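You operate a simulated robot arm through the tools that you are given. There is no shell and no other tool. Be economical: measure what you need, move in short steps, check, and stop when the job is done.

Carry out the task below with a simulated robot arm. There is one attempt and no reset: what you move stays moved.

TASK
Stack the 70 mm blue block from the top of the blue bench on top of the 60 mm blue block.
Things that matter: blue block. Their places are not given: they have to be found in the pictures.

It is judged by the outcome, as a careful person would: the job done as asked, and still so three seconds after it is handed in. It fails if anything else is knocked over, pushed out of place, dropped, spilled or broken.

THE ROBOT
A 7-joint arm with a two-finger parallel gripper, fixed in place. Base frame: the origin is at the foot of the arm, x ahead of it, y to its left, z up; the work surface is at about z = 0. Lengths are in mm, angles in rad, forces in N, time in s.
With the tool pointing down near the work surface it reaches from about 240 to 620 mm from the base axis. Its first joint turns from -1.152 to 1.152 rad. Payload 2.6 kg.
Tool frame: the origin (TCP) lies between the finger pads and is the grasp point; the fingertips stand 30 mm ahead of it; z points along the fingers, y is the line along which they close. The gripper opens to 94 mm. The fingers are 28 mm wide and 10 mm thick; the gripper's body (50 by 96 mm) begins 55 mm behind the TCP.
Orientation is told as [roll, pitch, yaw] about the base's x, y, z axes, in that order, counted from this pose: with the fingers straight down and closing along the base's y, the tool's x points along the base's -x, its y along +y and its z along -z.

THE INTERFACE
- The arm moves only by the tool send_rows. Its argument "plan" is a list of rows, each an object (a shift or turn left out is 0, a gripper value left out holds the last) with "slide": the shift along the base's x, y, z in mm, a list of three; "rotation": the turn, a rotation vector about the base's x, y, z in rad, a list of three; "claw": the finger opening in mm, from 0 to 94. In form: [{"slide": [x, y, z], "rotation": [ax, ay, az], "claw": claw}, ...]. A call has 1 to 10 rows; each row shifts and turns the commanded pose from where the row before left it. A row lasts 0.2 s, in which the tool goes at most 50 mm and 0.15 rad; a call with a longer step from one row to the next is refused whole, and so is a gripper value outside its range. A pose out of reach is approached as far as the arm can. The call stops where the force on the tool passes 40 N (or 10 N more than at its start, if that is more) or the arm is blocked; 0.2 s more then pass. The fingers move at their own pace (about 72 mm/s each) and stop on an object; they squeeze with about 27 N. The grip force told is the motor's: it shows also when the fingers shut on nothing. Time passes only in rows, and 0.2 s behind the last, so rows that do not move let the fingers close. It gives the time, the measured TCP pose, the force on the tool (base axes), the opening and the grip force at its end, in the units of the frame above (readings bear some noise).
- Cameras (640 x 400 px; columns grow to the right, rows downward): "scene" is fixed at [22.7, 419.5, 574.4]; the picture's right is [-0.88, -0.47, 0.00], its down [-0.22, 0.42, -0.88] and it looks along [0.41, -0.78, -0.47] (base axes); focal length 338 px, centre (320, 200). "wrist" rides on the gripper at [-37, 0, -58] in the tool frame; the picture's right is [0.00, -1.00, 0.00], its down [0.97, 0.00, -0.24] and it looks along [0.24, 0.00, 0.97] (tool axes); focal length 218 px, centre (320, 200).
- snapshot(camera): a new picture of that camera. No time passes.
- locate(camera, pixels): for up to 12 pixels [column, row] of the newest picture of that camera ("zoom" is the newest enlarged one), the place [x, y, z] in the base frame of the surface seen there, good to about 3 mm. No time passes.
- zoom(camera, box): a new picture of the part [left, top, right, bottom] of that camera's present view, enlarged. No time passes.
- close_job(): hands the job in; it is judged then, once.

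Work in short steps. Measure before you move; look again where a grasp or a placing could have gone wrong, and mend it. You have 60 turns and 24 pictures in all, the two below and enlarged ones among them. Open the gripper and draw the arm clear of the work before you hand the job in, unless the task says otherwise; then end with one line.

The tools are called after "Emit:" as name(argument=value, ...) on one line, values as JSON. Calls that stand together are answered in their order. send_rows: Moves the arm, as the interface text tells. Its arguments: {"type":"object","properties":{"plan":{"type":"array","items":{"type":"object","properties":{"slide":{"type":"array","items":{"type":"number"}},"rotation":{"type":"array","items":{"type":"number"}},"claw":{"type":"number"}}}}},"required":["plan"]} The other tools are called the same way: snapshot (camera) takes a picture; locate (camera, pixels) gives the place of the surface under pixels of a picture; zoom (camera, box) takes an enlarged picture of a part of a camera's view; close_job () hands the job in.

At the start:

```text
time_s: 0.0
tcp_pos: [275.8, -233.5, 360.7]
tool_rot: [0.0, 0.001, 0.0]
contact_force: [-0.2, -0.4, -0.4]
opening: 93.8
grasp_force: 0.1
```

scene: 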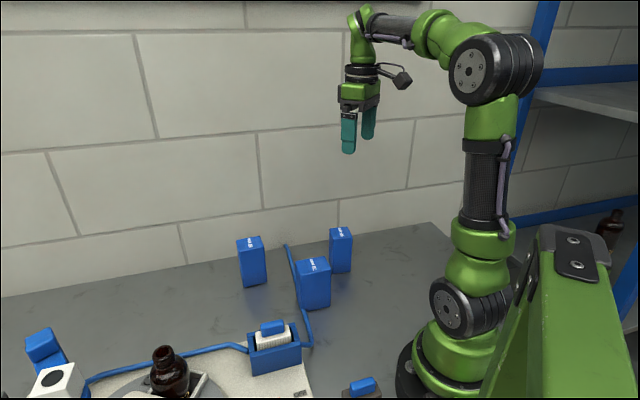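
wrist: 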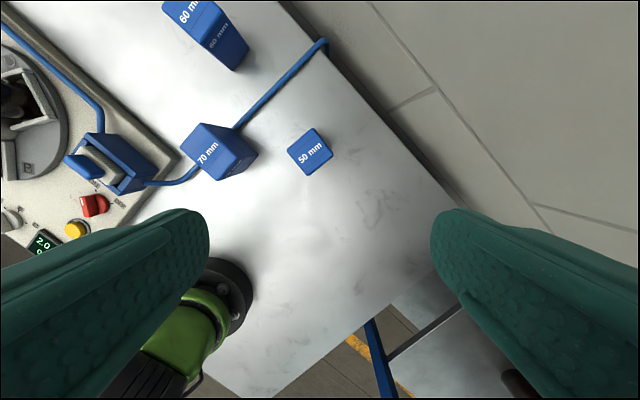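

The wrist picture shows blocks labelled 60 mm (205,30), 70 mm (220,150) and 50 mm (310,152). I enlarge the scene view to confirm the labels and measure.

Emit:
zoom(camera="scene", box=[220, 210, 380, 320])

Emit:
zoom(camera="wrist", box=[140, 0, 360, 200])

Emit:
locate(camera="wrist", pixels=[[197, 124], [236, 155], [217, 178], [183, 146], [205, 10], [238, 66], [312, 130], [330, 150], [310, 172], [290, 150], [262, 170], [255, 110]])

```text
3.64 times, centred on (300, 265) of scene
```

zoom: 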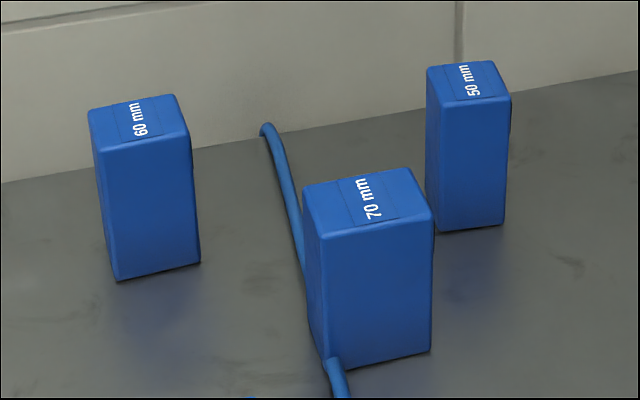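

```text
2.00 times, centred on (250, 100) of wrist
```

zoom: 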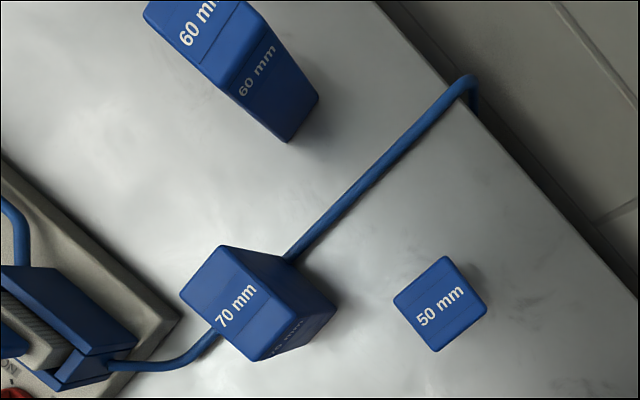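

```text
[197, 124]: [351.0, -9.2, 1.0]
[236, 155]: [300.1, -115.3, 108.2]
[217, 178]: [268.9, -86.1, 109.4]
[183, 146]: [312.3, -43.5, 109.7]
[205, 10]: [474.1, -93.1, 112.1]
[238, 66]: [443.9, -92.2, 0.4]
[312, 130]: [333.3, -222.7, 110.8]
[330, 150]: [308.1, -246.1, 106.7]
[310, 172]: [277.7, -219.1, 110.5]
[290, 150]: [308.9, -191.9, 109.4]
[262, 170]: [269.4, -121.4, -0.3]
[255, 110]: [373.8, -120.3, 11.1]
```

All blocks are ~110 mm tall; the cable runs against the 70 mm block. I measure the top corners.

Emit:
locate(camera="zoom", pixels=[[224, 250], [280, 262], [254, 354], [186, 296], [292, 285], [262, 3], [220, 82], [288, 135], [312, 98], [290, 255], [213, 333], [330, 305]])

Emit:
zoom(camera="scene", box=[220, 210, 380, 320])

```text
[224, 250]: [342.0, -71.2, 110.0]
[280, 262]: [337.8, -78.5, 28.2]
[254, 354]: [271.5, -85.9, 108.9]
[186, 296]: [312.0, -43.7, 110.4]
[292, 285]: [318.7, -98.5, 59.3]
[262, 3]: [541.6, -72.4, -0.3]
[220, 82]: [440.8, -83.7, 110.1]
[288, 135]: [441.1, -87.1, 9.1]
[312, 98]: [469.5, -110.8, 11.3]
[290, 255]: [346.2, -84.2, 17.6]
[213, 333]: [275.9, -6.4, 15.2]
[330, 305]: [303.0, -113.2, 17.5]
```

```text
3.64 times, centred on (300, 265) of scene
```

zoom: 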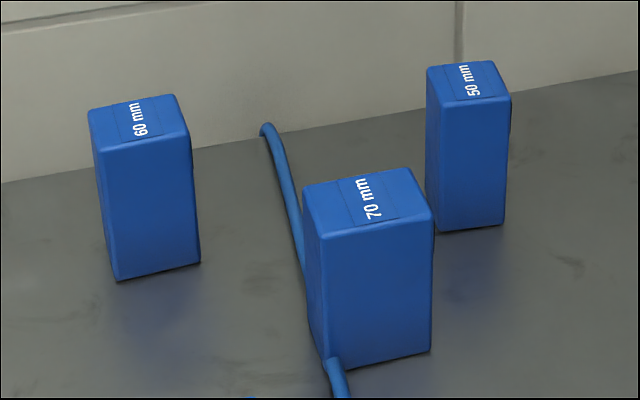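

The 70 mm block's top corners are about (342,-71), (312,-44), (271,-86), (300,-115), so it is about 60×42 and turned by 45°. Now I measure both tops from the scene view.

Emit:
locate(camera="zoom", pixels=[[93, 110], [173, 98], [187, 122], [101, 135], [138, 116], [148, 200], [308, 187], [408, 171], [430, 205], [325, 228], [366, 198], [375, 300]])

Emit:
send_rows(plan=[{"slide": [10, 45, 0]}, {"slide": [10, 45, 0]}, {"slide": [5, 45, 0]}, {"slide": [5, 20, 0]}])

Emit:
snapshot(camera="wrist")

```text
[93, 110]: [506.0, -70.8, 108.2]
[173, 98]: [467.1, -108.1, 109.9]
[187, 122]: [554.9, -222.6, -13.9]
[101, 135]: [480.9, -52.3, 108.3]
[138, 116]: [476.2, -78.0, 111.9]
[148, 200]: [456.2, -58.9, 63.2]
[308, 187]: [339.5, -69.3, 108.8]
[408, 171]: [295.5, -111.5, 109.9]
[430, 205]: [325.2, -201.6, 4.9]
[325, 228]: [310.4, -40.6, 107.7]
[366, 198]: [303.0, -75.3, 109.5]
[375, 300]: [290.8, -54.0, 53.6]
```

```text
time_s: 1.0
tcp_pos: [309.0, -79.3, 362.9]
tool_rot: [0.002, 0.001, -0.003]
contact_force: [0.2, 0.3, 0.2]
opening: 94.0
grasp_force: 0.1
```

```text
18 pictures are left
```

wrist: 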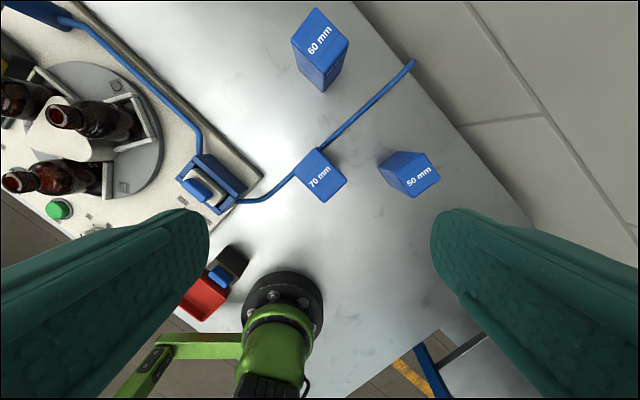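

Both blocks are visible from above now; I enlarge to get precise corners.

Emit:
zoom(camera="wrist", box=[230, 0, 390, 100])

Emit:
locate(camera="zoom", pixels=[[350, 35], [474, 150], [386, 235], [250, 165], [360, 150], [370, 360], [440, 290]])

Emit:
zoom(camera="wrist", box=[240, 125, 400, 225])

```text
4.00 times, centred on (310, 50) of wrist
```

zoom: 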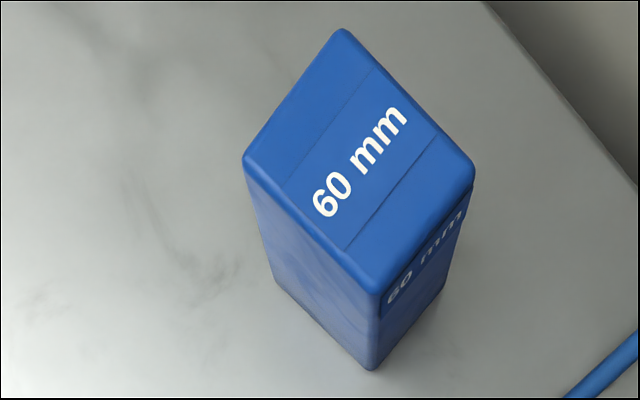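

```text
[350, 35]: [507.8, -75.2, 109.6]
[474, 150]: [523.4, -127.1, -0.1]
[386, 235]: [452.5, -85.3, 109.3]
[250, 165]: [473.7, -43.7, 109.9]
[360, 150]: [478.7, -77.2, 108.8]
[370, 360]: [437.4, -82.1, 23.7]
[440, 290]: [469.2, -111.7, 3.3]
```

```text
4.00 times, centred on (320, 175) of wrist
```

zoom: 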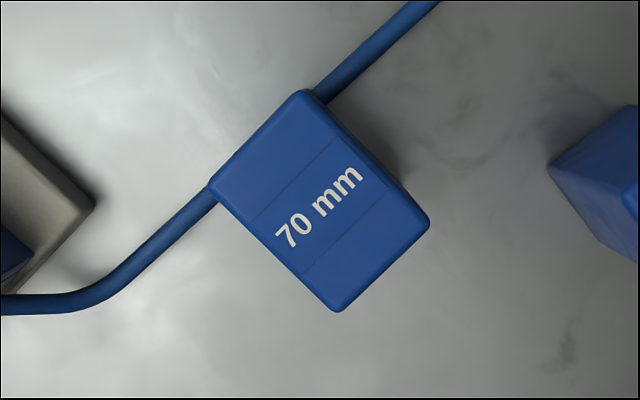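

Emit:
locate(camera="zoom", pixels=[[306, 94], [424, 222], [337, 307], [215, 186], [318, 203], [365, 155], [275, 245]])

Emit:
zoom(camera="wrist", box=[230, 0, 390, 100])

Emit:
locate(camera="zoom", pixels=[[343, 34], [470, 165], [375, 288], [248, 160], [358, 163]])

```text
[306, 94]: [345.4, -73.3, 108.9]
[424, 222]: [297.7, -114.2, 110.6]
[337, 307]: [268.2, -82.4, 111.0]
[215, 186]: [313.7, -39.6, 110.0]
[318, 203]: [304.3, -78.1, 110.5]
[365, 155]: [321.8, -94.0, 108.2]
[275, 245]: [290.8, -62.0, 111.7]
```

```text
4.00 times, centred on (310, 50) of wrist
```

zoom: 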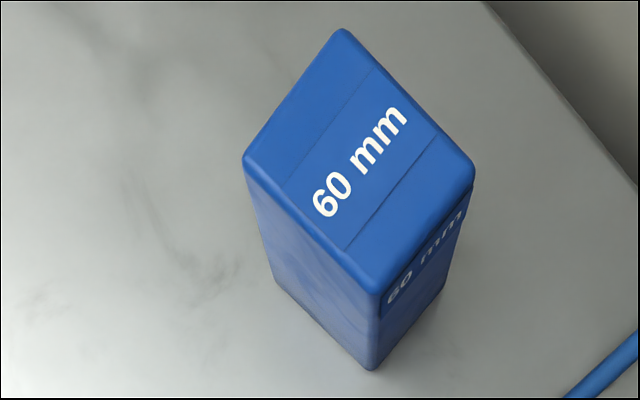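

```text
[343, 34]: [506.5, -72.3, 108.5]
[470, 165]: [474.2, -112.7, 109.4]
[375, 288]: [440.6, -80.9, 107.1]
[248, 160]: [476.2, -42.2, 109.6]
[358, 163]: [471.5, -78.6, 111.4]
```

70 mm block: centre ≈ (305.5,-77.5), short axis at ~133°. 60 mm block: centre ≈ (474,-77), nearly the same turn (~135–137°). I turn the gripper by +0.75 rad to close on the short sides and go down partway.

Emit:
send_rows(plan=[{"slide": [-3.5, 1.8, 0], "rotation": [0, 0, 0.15], "claw": 94}, {"rotation": [0, 0, 0.15]}, {"rotation": [0, 0, 0.15]}, {"rotation": [0, 0, 0.15]}, {"rotation": [0, 0, 0.15]}, {"slide": [0, 0, -45]}, {"slide": [0, 0, -45]}, {"slide": [0, 0, -45]}, {"slide": [0, 0, -40]}, {}])

Emit:
snapshot(camera="wrist")

```text
time_s: 3.2
tcp_pos: [304.9, -77.5, 186.7]
tool_rot: [0.001, 0.001, 0.749]
contact_force: [0.0, 0.6, 0.2]
opening: 94.1
grasp_force: 0.1
```

```text
14 pictures are left
```

wrist: 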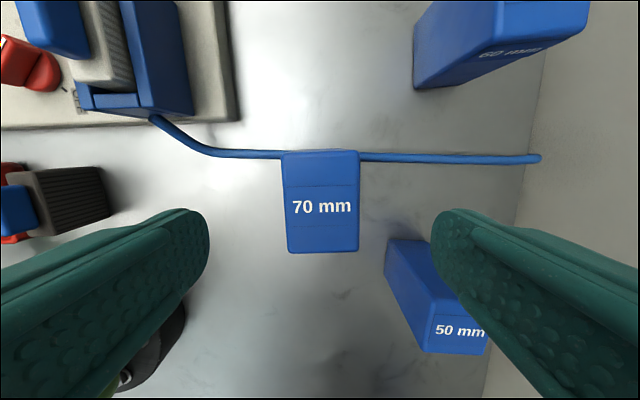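

The block is centred between the fingers (column 321) and aligned; the 50 mm block is about 25 mm clear of the right finger. I go down to z≈75.

Emit:
send_rows(plan=[{"slide": [0, 0, -40]}, {"slide": [0, 0, -40]}, {"slide": [0, 0, -31]}, {}, {"claw": 30}, {}, {}, {}])

Emit:
snapshot(camera="wrist")

```text
time_s: 5.0
tcp_pos: [300.6, -77.6, 74.0]
tool_rot: [-0.001, 0.0, 0.748]
contact_force: [0.3, -0.4, -0.2]
opening: 54.1
grasp_force: 27.1
```

```text
13 pictures are left
```

wrist: 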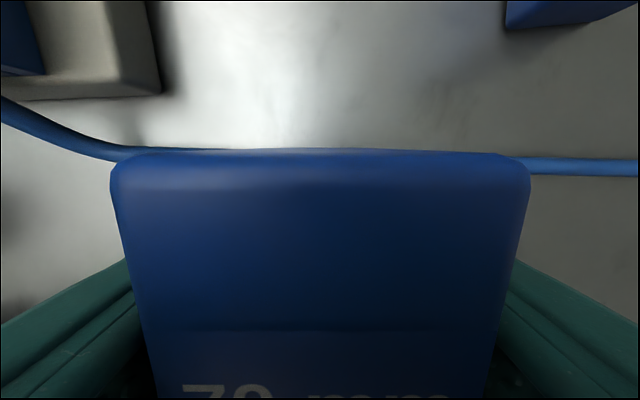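

Gripped at 54 mm opening, 27 N. I lift slowly and check that the cable is not carried along.

Emit:
send_rows(plan=[{"slide": [0, 0, 10]}, {"slide": [0, 0, 10]}, {"slide": [0, 0, 20]}, {}])

Emit:
zoom(camera="scene", box=[200, 180, 400, 330])

```text
time_s: 6.0
tcp_pos: [304.9, -77.4, 116.5]
tool_rot: [0.001, 0.002, 0.75]
contact_force: [-0.4, 0.1, -2.7]
opening: 54.4
grasp_force: 27.3
```

```text
2.67 times, centred on (300, 255) of scene
```

zoom: 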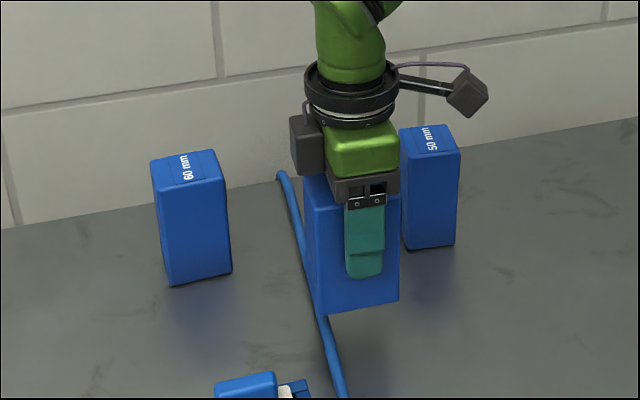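

Lifted cleanly, the cable stays on the bench. I raise it to put the bottom at ~155 mm, then go over the 60 mm block.

Emit:
send_rows(plan=[{"slide": [0, 0, 40]}, {"slide": [0, 0, 40]}, {"slide": [0, 0, 35]}, {"slide": [35, 0, 0], "rotation": [0, 0, 0.05]}, {"slide": [40, 0, 0]}, {"slide": [40, 0, 0]}, {"slide": [35, 0, 0]}, {"slide": [18, 0, 0]}, {}, {}])

Emit:
zoom(camera="scene", box=[180, 120, 340, 300])

Emit:
snapshot(camera="wrist")

```text
time_s: 8.2
tcp_pos: [472.0, -75.9, 230.0]
tool_rot: [0.0, -0.002, 0.799]
contact_force: [0.5, 1.3, -3.1]
opening: 54.3
grasp_force: 27.4
```

```text
2.22 times, centred on (260, 210) of scene
```

zoom: 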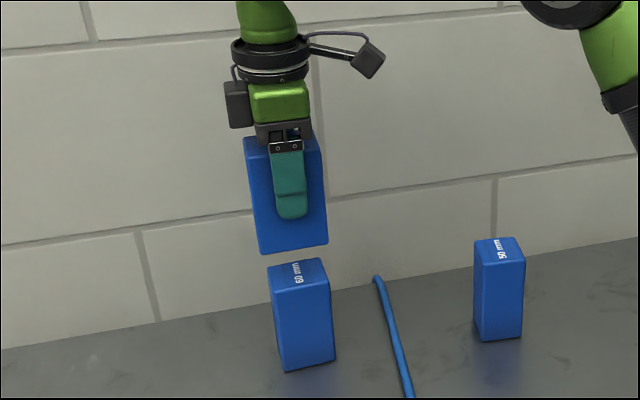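

```text
10 pictures are left
```

wrist: 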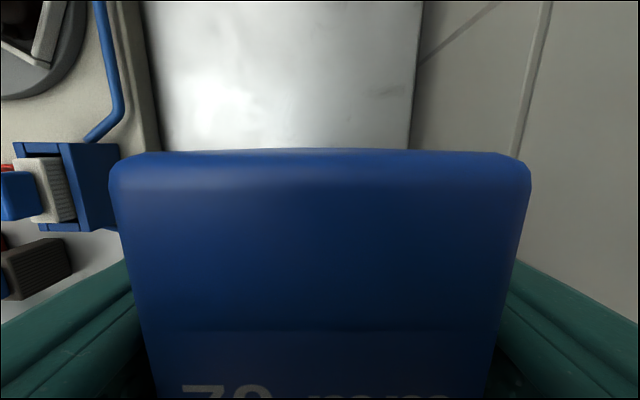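

I measure the front face of the held block against that of the 60 mm block.

Emit:
locate(camera="zoom", pixels=[[263, 247], [323, 239], [293, 243], [282, 300], [327, 292], [305, 296], [286, 362], [330, 356], [253, 160], [316, 150], [248, 190], [274, 300]])

```text
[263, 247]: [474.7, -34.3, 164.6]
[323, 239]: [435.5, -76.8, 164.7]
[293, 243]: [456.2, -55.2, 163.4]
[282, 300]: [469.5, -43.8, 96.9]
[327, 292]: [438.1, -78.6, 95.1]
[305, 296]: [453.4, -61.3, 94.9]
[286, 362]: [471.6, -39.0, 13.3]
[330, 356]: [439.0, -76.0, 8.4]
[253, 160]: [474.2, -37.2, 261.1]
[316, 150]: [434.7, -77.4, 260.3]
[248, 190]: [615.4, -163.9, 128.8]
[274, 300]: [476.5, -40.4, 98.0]
```

The held block sits ~3.5 mm too far along its long axis, and the yaw agrees within 1°. Its bottom is at ~155. I correct by (-2.4,-2.5), lower 40 mm and check.

Emit:
send_rows(plan=[{"slide": [-2.4, -2.5, 0]}, {"slide": [0, 0, -20]}, {"slide": [0, 0, -14]}, {"slide": [0, 0, -4]}, {}, {}])

Emit:
zoom(camera="scene", box=[220, 180, 340, 300])

```text
time_s: 9.6
tcp_pos: [471.3, -79.0, 191.9]
tool_rot: [-0.001, 0.002, 0.798]
contact_force: [1.5, -0.3, -3.4]
opening: 54.0
grasp_force: 27.0
```

```text
3.33 times, centred on (280, 240) of scene
```

zoom: 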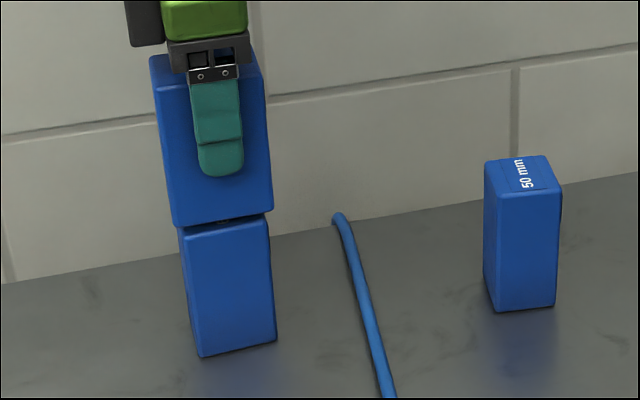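

Nearly aligned: left overhang ~10 px and right ~3.5 px, so ~2 mm still along the long axis. I check the depth direction too.

Emit:
locate(camera="zoom", pixels=[[185, 205], [225, 202], [260, 198], [195, 255], [225, 252], [262, 247], [198, 290], [230, 290], [265, 285], [190, 150], [255, 140]])

```text
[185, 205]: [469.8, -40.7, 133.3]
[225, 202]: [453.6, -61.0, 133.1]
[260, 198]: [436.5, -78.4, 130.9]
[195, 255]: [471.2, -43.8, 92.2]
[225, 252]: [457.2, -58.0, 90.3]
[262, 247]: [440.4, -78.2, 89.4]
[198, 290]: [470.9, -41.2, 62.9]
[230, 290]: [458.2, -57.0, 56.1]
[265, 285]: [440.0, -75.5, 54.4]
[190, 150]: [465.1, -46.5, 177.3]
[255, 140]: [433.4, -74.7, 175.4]
```

Depth is right (front face 2.5 mm proud, as expected for the wider block). I shift (-1.4,-1.5) and lower in small steps until contact.

Emit:
send_rows(plan=[{"slide": [-1.4, -1.5, 0]}, {"slide": [0, 0, -2]}, {"slide": [0, 0, -2]}, {}, {}])

Emit:
send_rows(plan=[{"slide": [0, 0, -1]}, {}, {}])

```text
time_s: 10.8
tcp_pos: [468.2, -81.8, 189.3]
tool_rot: [0.0, 0.001, 0.799]
contact_force: [-0.5, 0.2, -3.4]
opening: 54.2
grasp_force: 26.7
```

```text
time_s: 11.6
tcp_pos: [468.0, -81.1, 188.2]
tool_rot: [0.0, 0.002, 0.801]
contact_force: [-0.7, -0.2, -3.6]
opening: 54.3
grasp_force: 26.9
```

No contact yet (force still only the block's weight); I continue 1 mm at a time.

Emit:
send_rows(plan=[{"slide": [0, 0, -1]}, {}])

Emit:
send_rows(plan=[{"slide": [0, 0, -1]}, {}])

Emit:
zoom(camera="scene", box=[230, 200, 330, 300])

```text
time_s: 12.2
tcp_pos: [466.8, -79.7, 187.8]
tool_rot: [0.0, -0.002, 0.798]
contact_force: [-0.4, -1.3, -3.3]
opening: 53.9
grasp_force: 27.4
```

```text
time_s: 12.8
tcp_pos: [466.4, -79.8, 186.8]
tool_rot: [-0.002, -0.001, 0.8]
contact_force: [-0.3, 0.4, -3.4]
opening: 54.1
grasp_force: 27.1
```

```text
4.00 times, centred on (280, 250) of scene
```

zoom: 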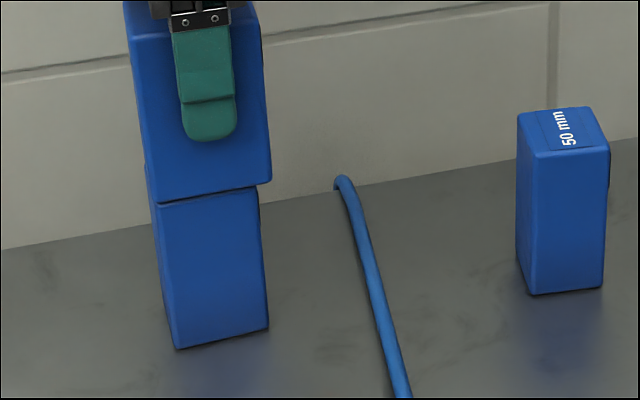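

Now the overhang is ~8 px left and 13 px right, about 1.3 mm past centre (x drifted slightly while going down). I correct x by +2 and keep lowering.

Emit:
send_rows(plan=[{"slide": [2, 0, 0]}, {"slide": [0, 0, -1]}, {}])

Emit:
send_rows(plan=[{"slide": [0, 0, -1]}, {}])

Emit:
send_rows(plan=[{"slide": [0, 0, -1]}, {}])

```text
time_s: 13.6
tcp_pos: [469.6, -81.3, 184.2]
tool_rot: [0.0, -0.001, 0.8]
contact_force: [0.1, 0.1, -2.5]
opening: 54.0
grasp_force: 26.8
```

```text
time_s: 14.2
tcp_pos: [469.6, -81.7, 185.8]
tool_rot: [-0.001, 0.001, 0.799]
contact_force: [-0.2, -0.2, -0.2]
opening: 54.1
grasp_force: 27.3
```

```text
time_s: 14.8
tcp_pos: [469.2, -80.1, 184.5]
tool_rot: [-0.004, -0.002, 0.8]
contact_force: [-2.0, 0.7, 12.5]
opening: 54.3
grasp_force: 27.7
```

Contact (12.5 N upward). I ease off 0.6 mm and look before releasing.

Emit:
send_rows(plan=[{"slide": [0, 0, 0.6]}, {}])

Emit:
zoom(camera="scene", box=[230, 200, 330, 300])

Emit:
locate(camera="zoom", pixels=[[165, 180], [205, 175], [255, 165], [180, 225], [210, 222], [250, 212], [185, 270], [215, 270], [255, 260], [155, 110], [255, 100]])

```text
time_s: 15.4
tcp_pos: [469.5, -82.0, 184.5]
tool_rot: [-0.003, -0.002, 0.799]
contact_force: [-2.3, 0.2, 19.3]
opening: 54.4
grasp_force: 27.6
```

```text
4.00 times, centred on (280, 250) of scene
```

zoom: 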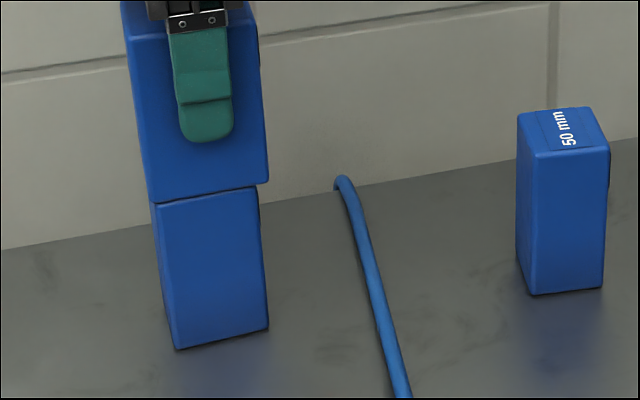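

```text
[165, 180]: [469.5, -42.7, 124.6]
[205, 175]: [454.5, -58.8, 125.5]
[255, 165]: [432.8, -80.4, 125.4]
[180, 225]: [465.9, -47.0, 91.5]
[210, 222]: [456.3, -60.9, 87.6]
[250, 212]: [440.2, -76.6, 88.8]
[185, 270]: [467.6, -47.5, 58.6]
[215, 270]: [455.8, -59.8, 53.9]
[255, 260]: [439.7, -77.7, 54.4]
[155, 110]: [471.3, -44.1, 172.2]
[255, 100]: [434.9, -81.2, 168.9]
```

Centred now (overhang 9 px left, 10 px right; depth within ~1 mm). Force is 19 N, so I relieve it a little more and then open gently.

Emit:
send_rows(plan=[{"slide": [0, 0, 0.7]}, {}, {}])

```text
time_s: 16.2
tcp_pos: [468.0, -80.7, 185.5]
tool_rot: [-0.002, 0.0, 0.799]
contact_force: [2.4, -0.2, 12.6]
opening: 54.5
grasp_force: 26.7
```

Emit:
send_rows(plan=[{"slide": [0, 0, 0.7]}, {}, {}])

```text
time_s: 17.0
tcp_pos: [468.6, -79.7, 183.3]
tool_rot: [-0.002, 0.001, 0.799]
contact_force: [2.2, -0.8, 5.8]
opening: 54.2
grasp_force: 26.9
```

Force is low; I open gradually.

Emit:
send_rows(plan=[{"claw": 57}, {"claw": 60}, {"claw": 66}, {"claw": 74}, {"claw": 84}, {"claw": 90}, {}])

Emit:
snapshot(camera="wrist")

```text
time_s: 18.6
tcp_pos: [469.3, -79.9, 184.7]
tool_rot: [0.0, 0.0, 0.798]
contact_force: [0.3, -0.3, -1.0]
opening: 90.1
grasp_force: 0.1
```

```text
6 pictures are left
```

wrist: 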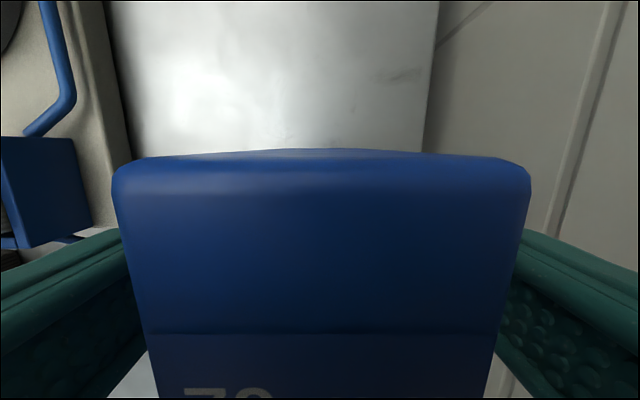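

Fingers are clear on both sides and the block stands. I rise straight up and check.

Emit:
send_rows(plan=[{"slide": [0, 0, 10]}, {"slide": [0, 0, 25]}, {"slide": [0, 0, 35]}, {"slide": [0, 0, 35]}, {"slide": [-30, 0, 20]}, {"slide": [-40, 0, 0]}, {"slide": [-40, 0, 0]}, {}, {}])

Emit:
snapshot(camera="scene")

```text
time_s: 20.6
tcp_pos: [359.1, -78.7, 308.7]
tool_rot: [0.0, 0.001, 0.801]
contact_force: [0.0, 1.2, -0.3]
opening: 89.8
grasp_force: 0.0
```

```text
5 pictures are left
```

scene: 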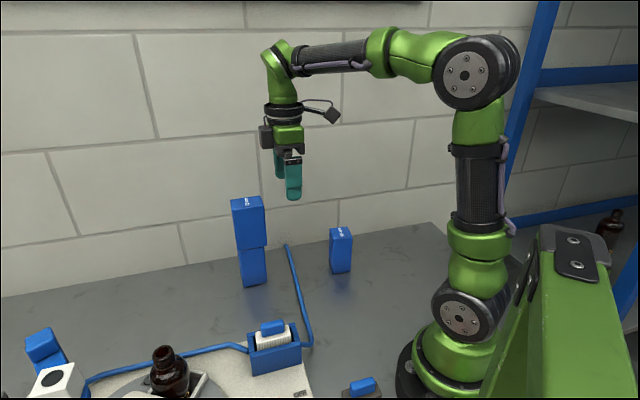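

The stack stands, everything else is in place, and the arm is clear.

Emit:
close_job()

```text
The job is handed in.
```

The 70 mm blue block is stacked on the 60 mm blue block, centred to within about 1–2 mm. It was standing free when I handed the job in, with the gripper open, the arm clear and nothing else moved.
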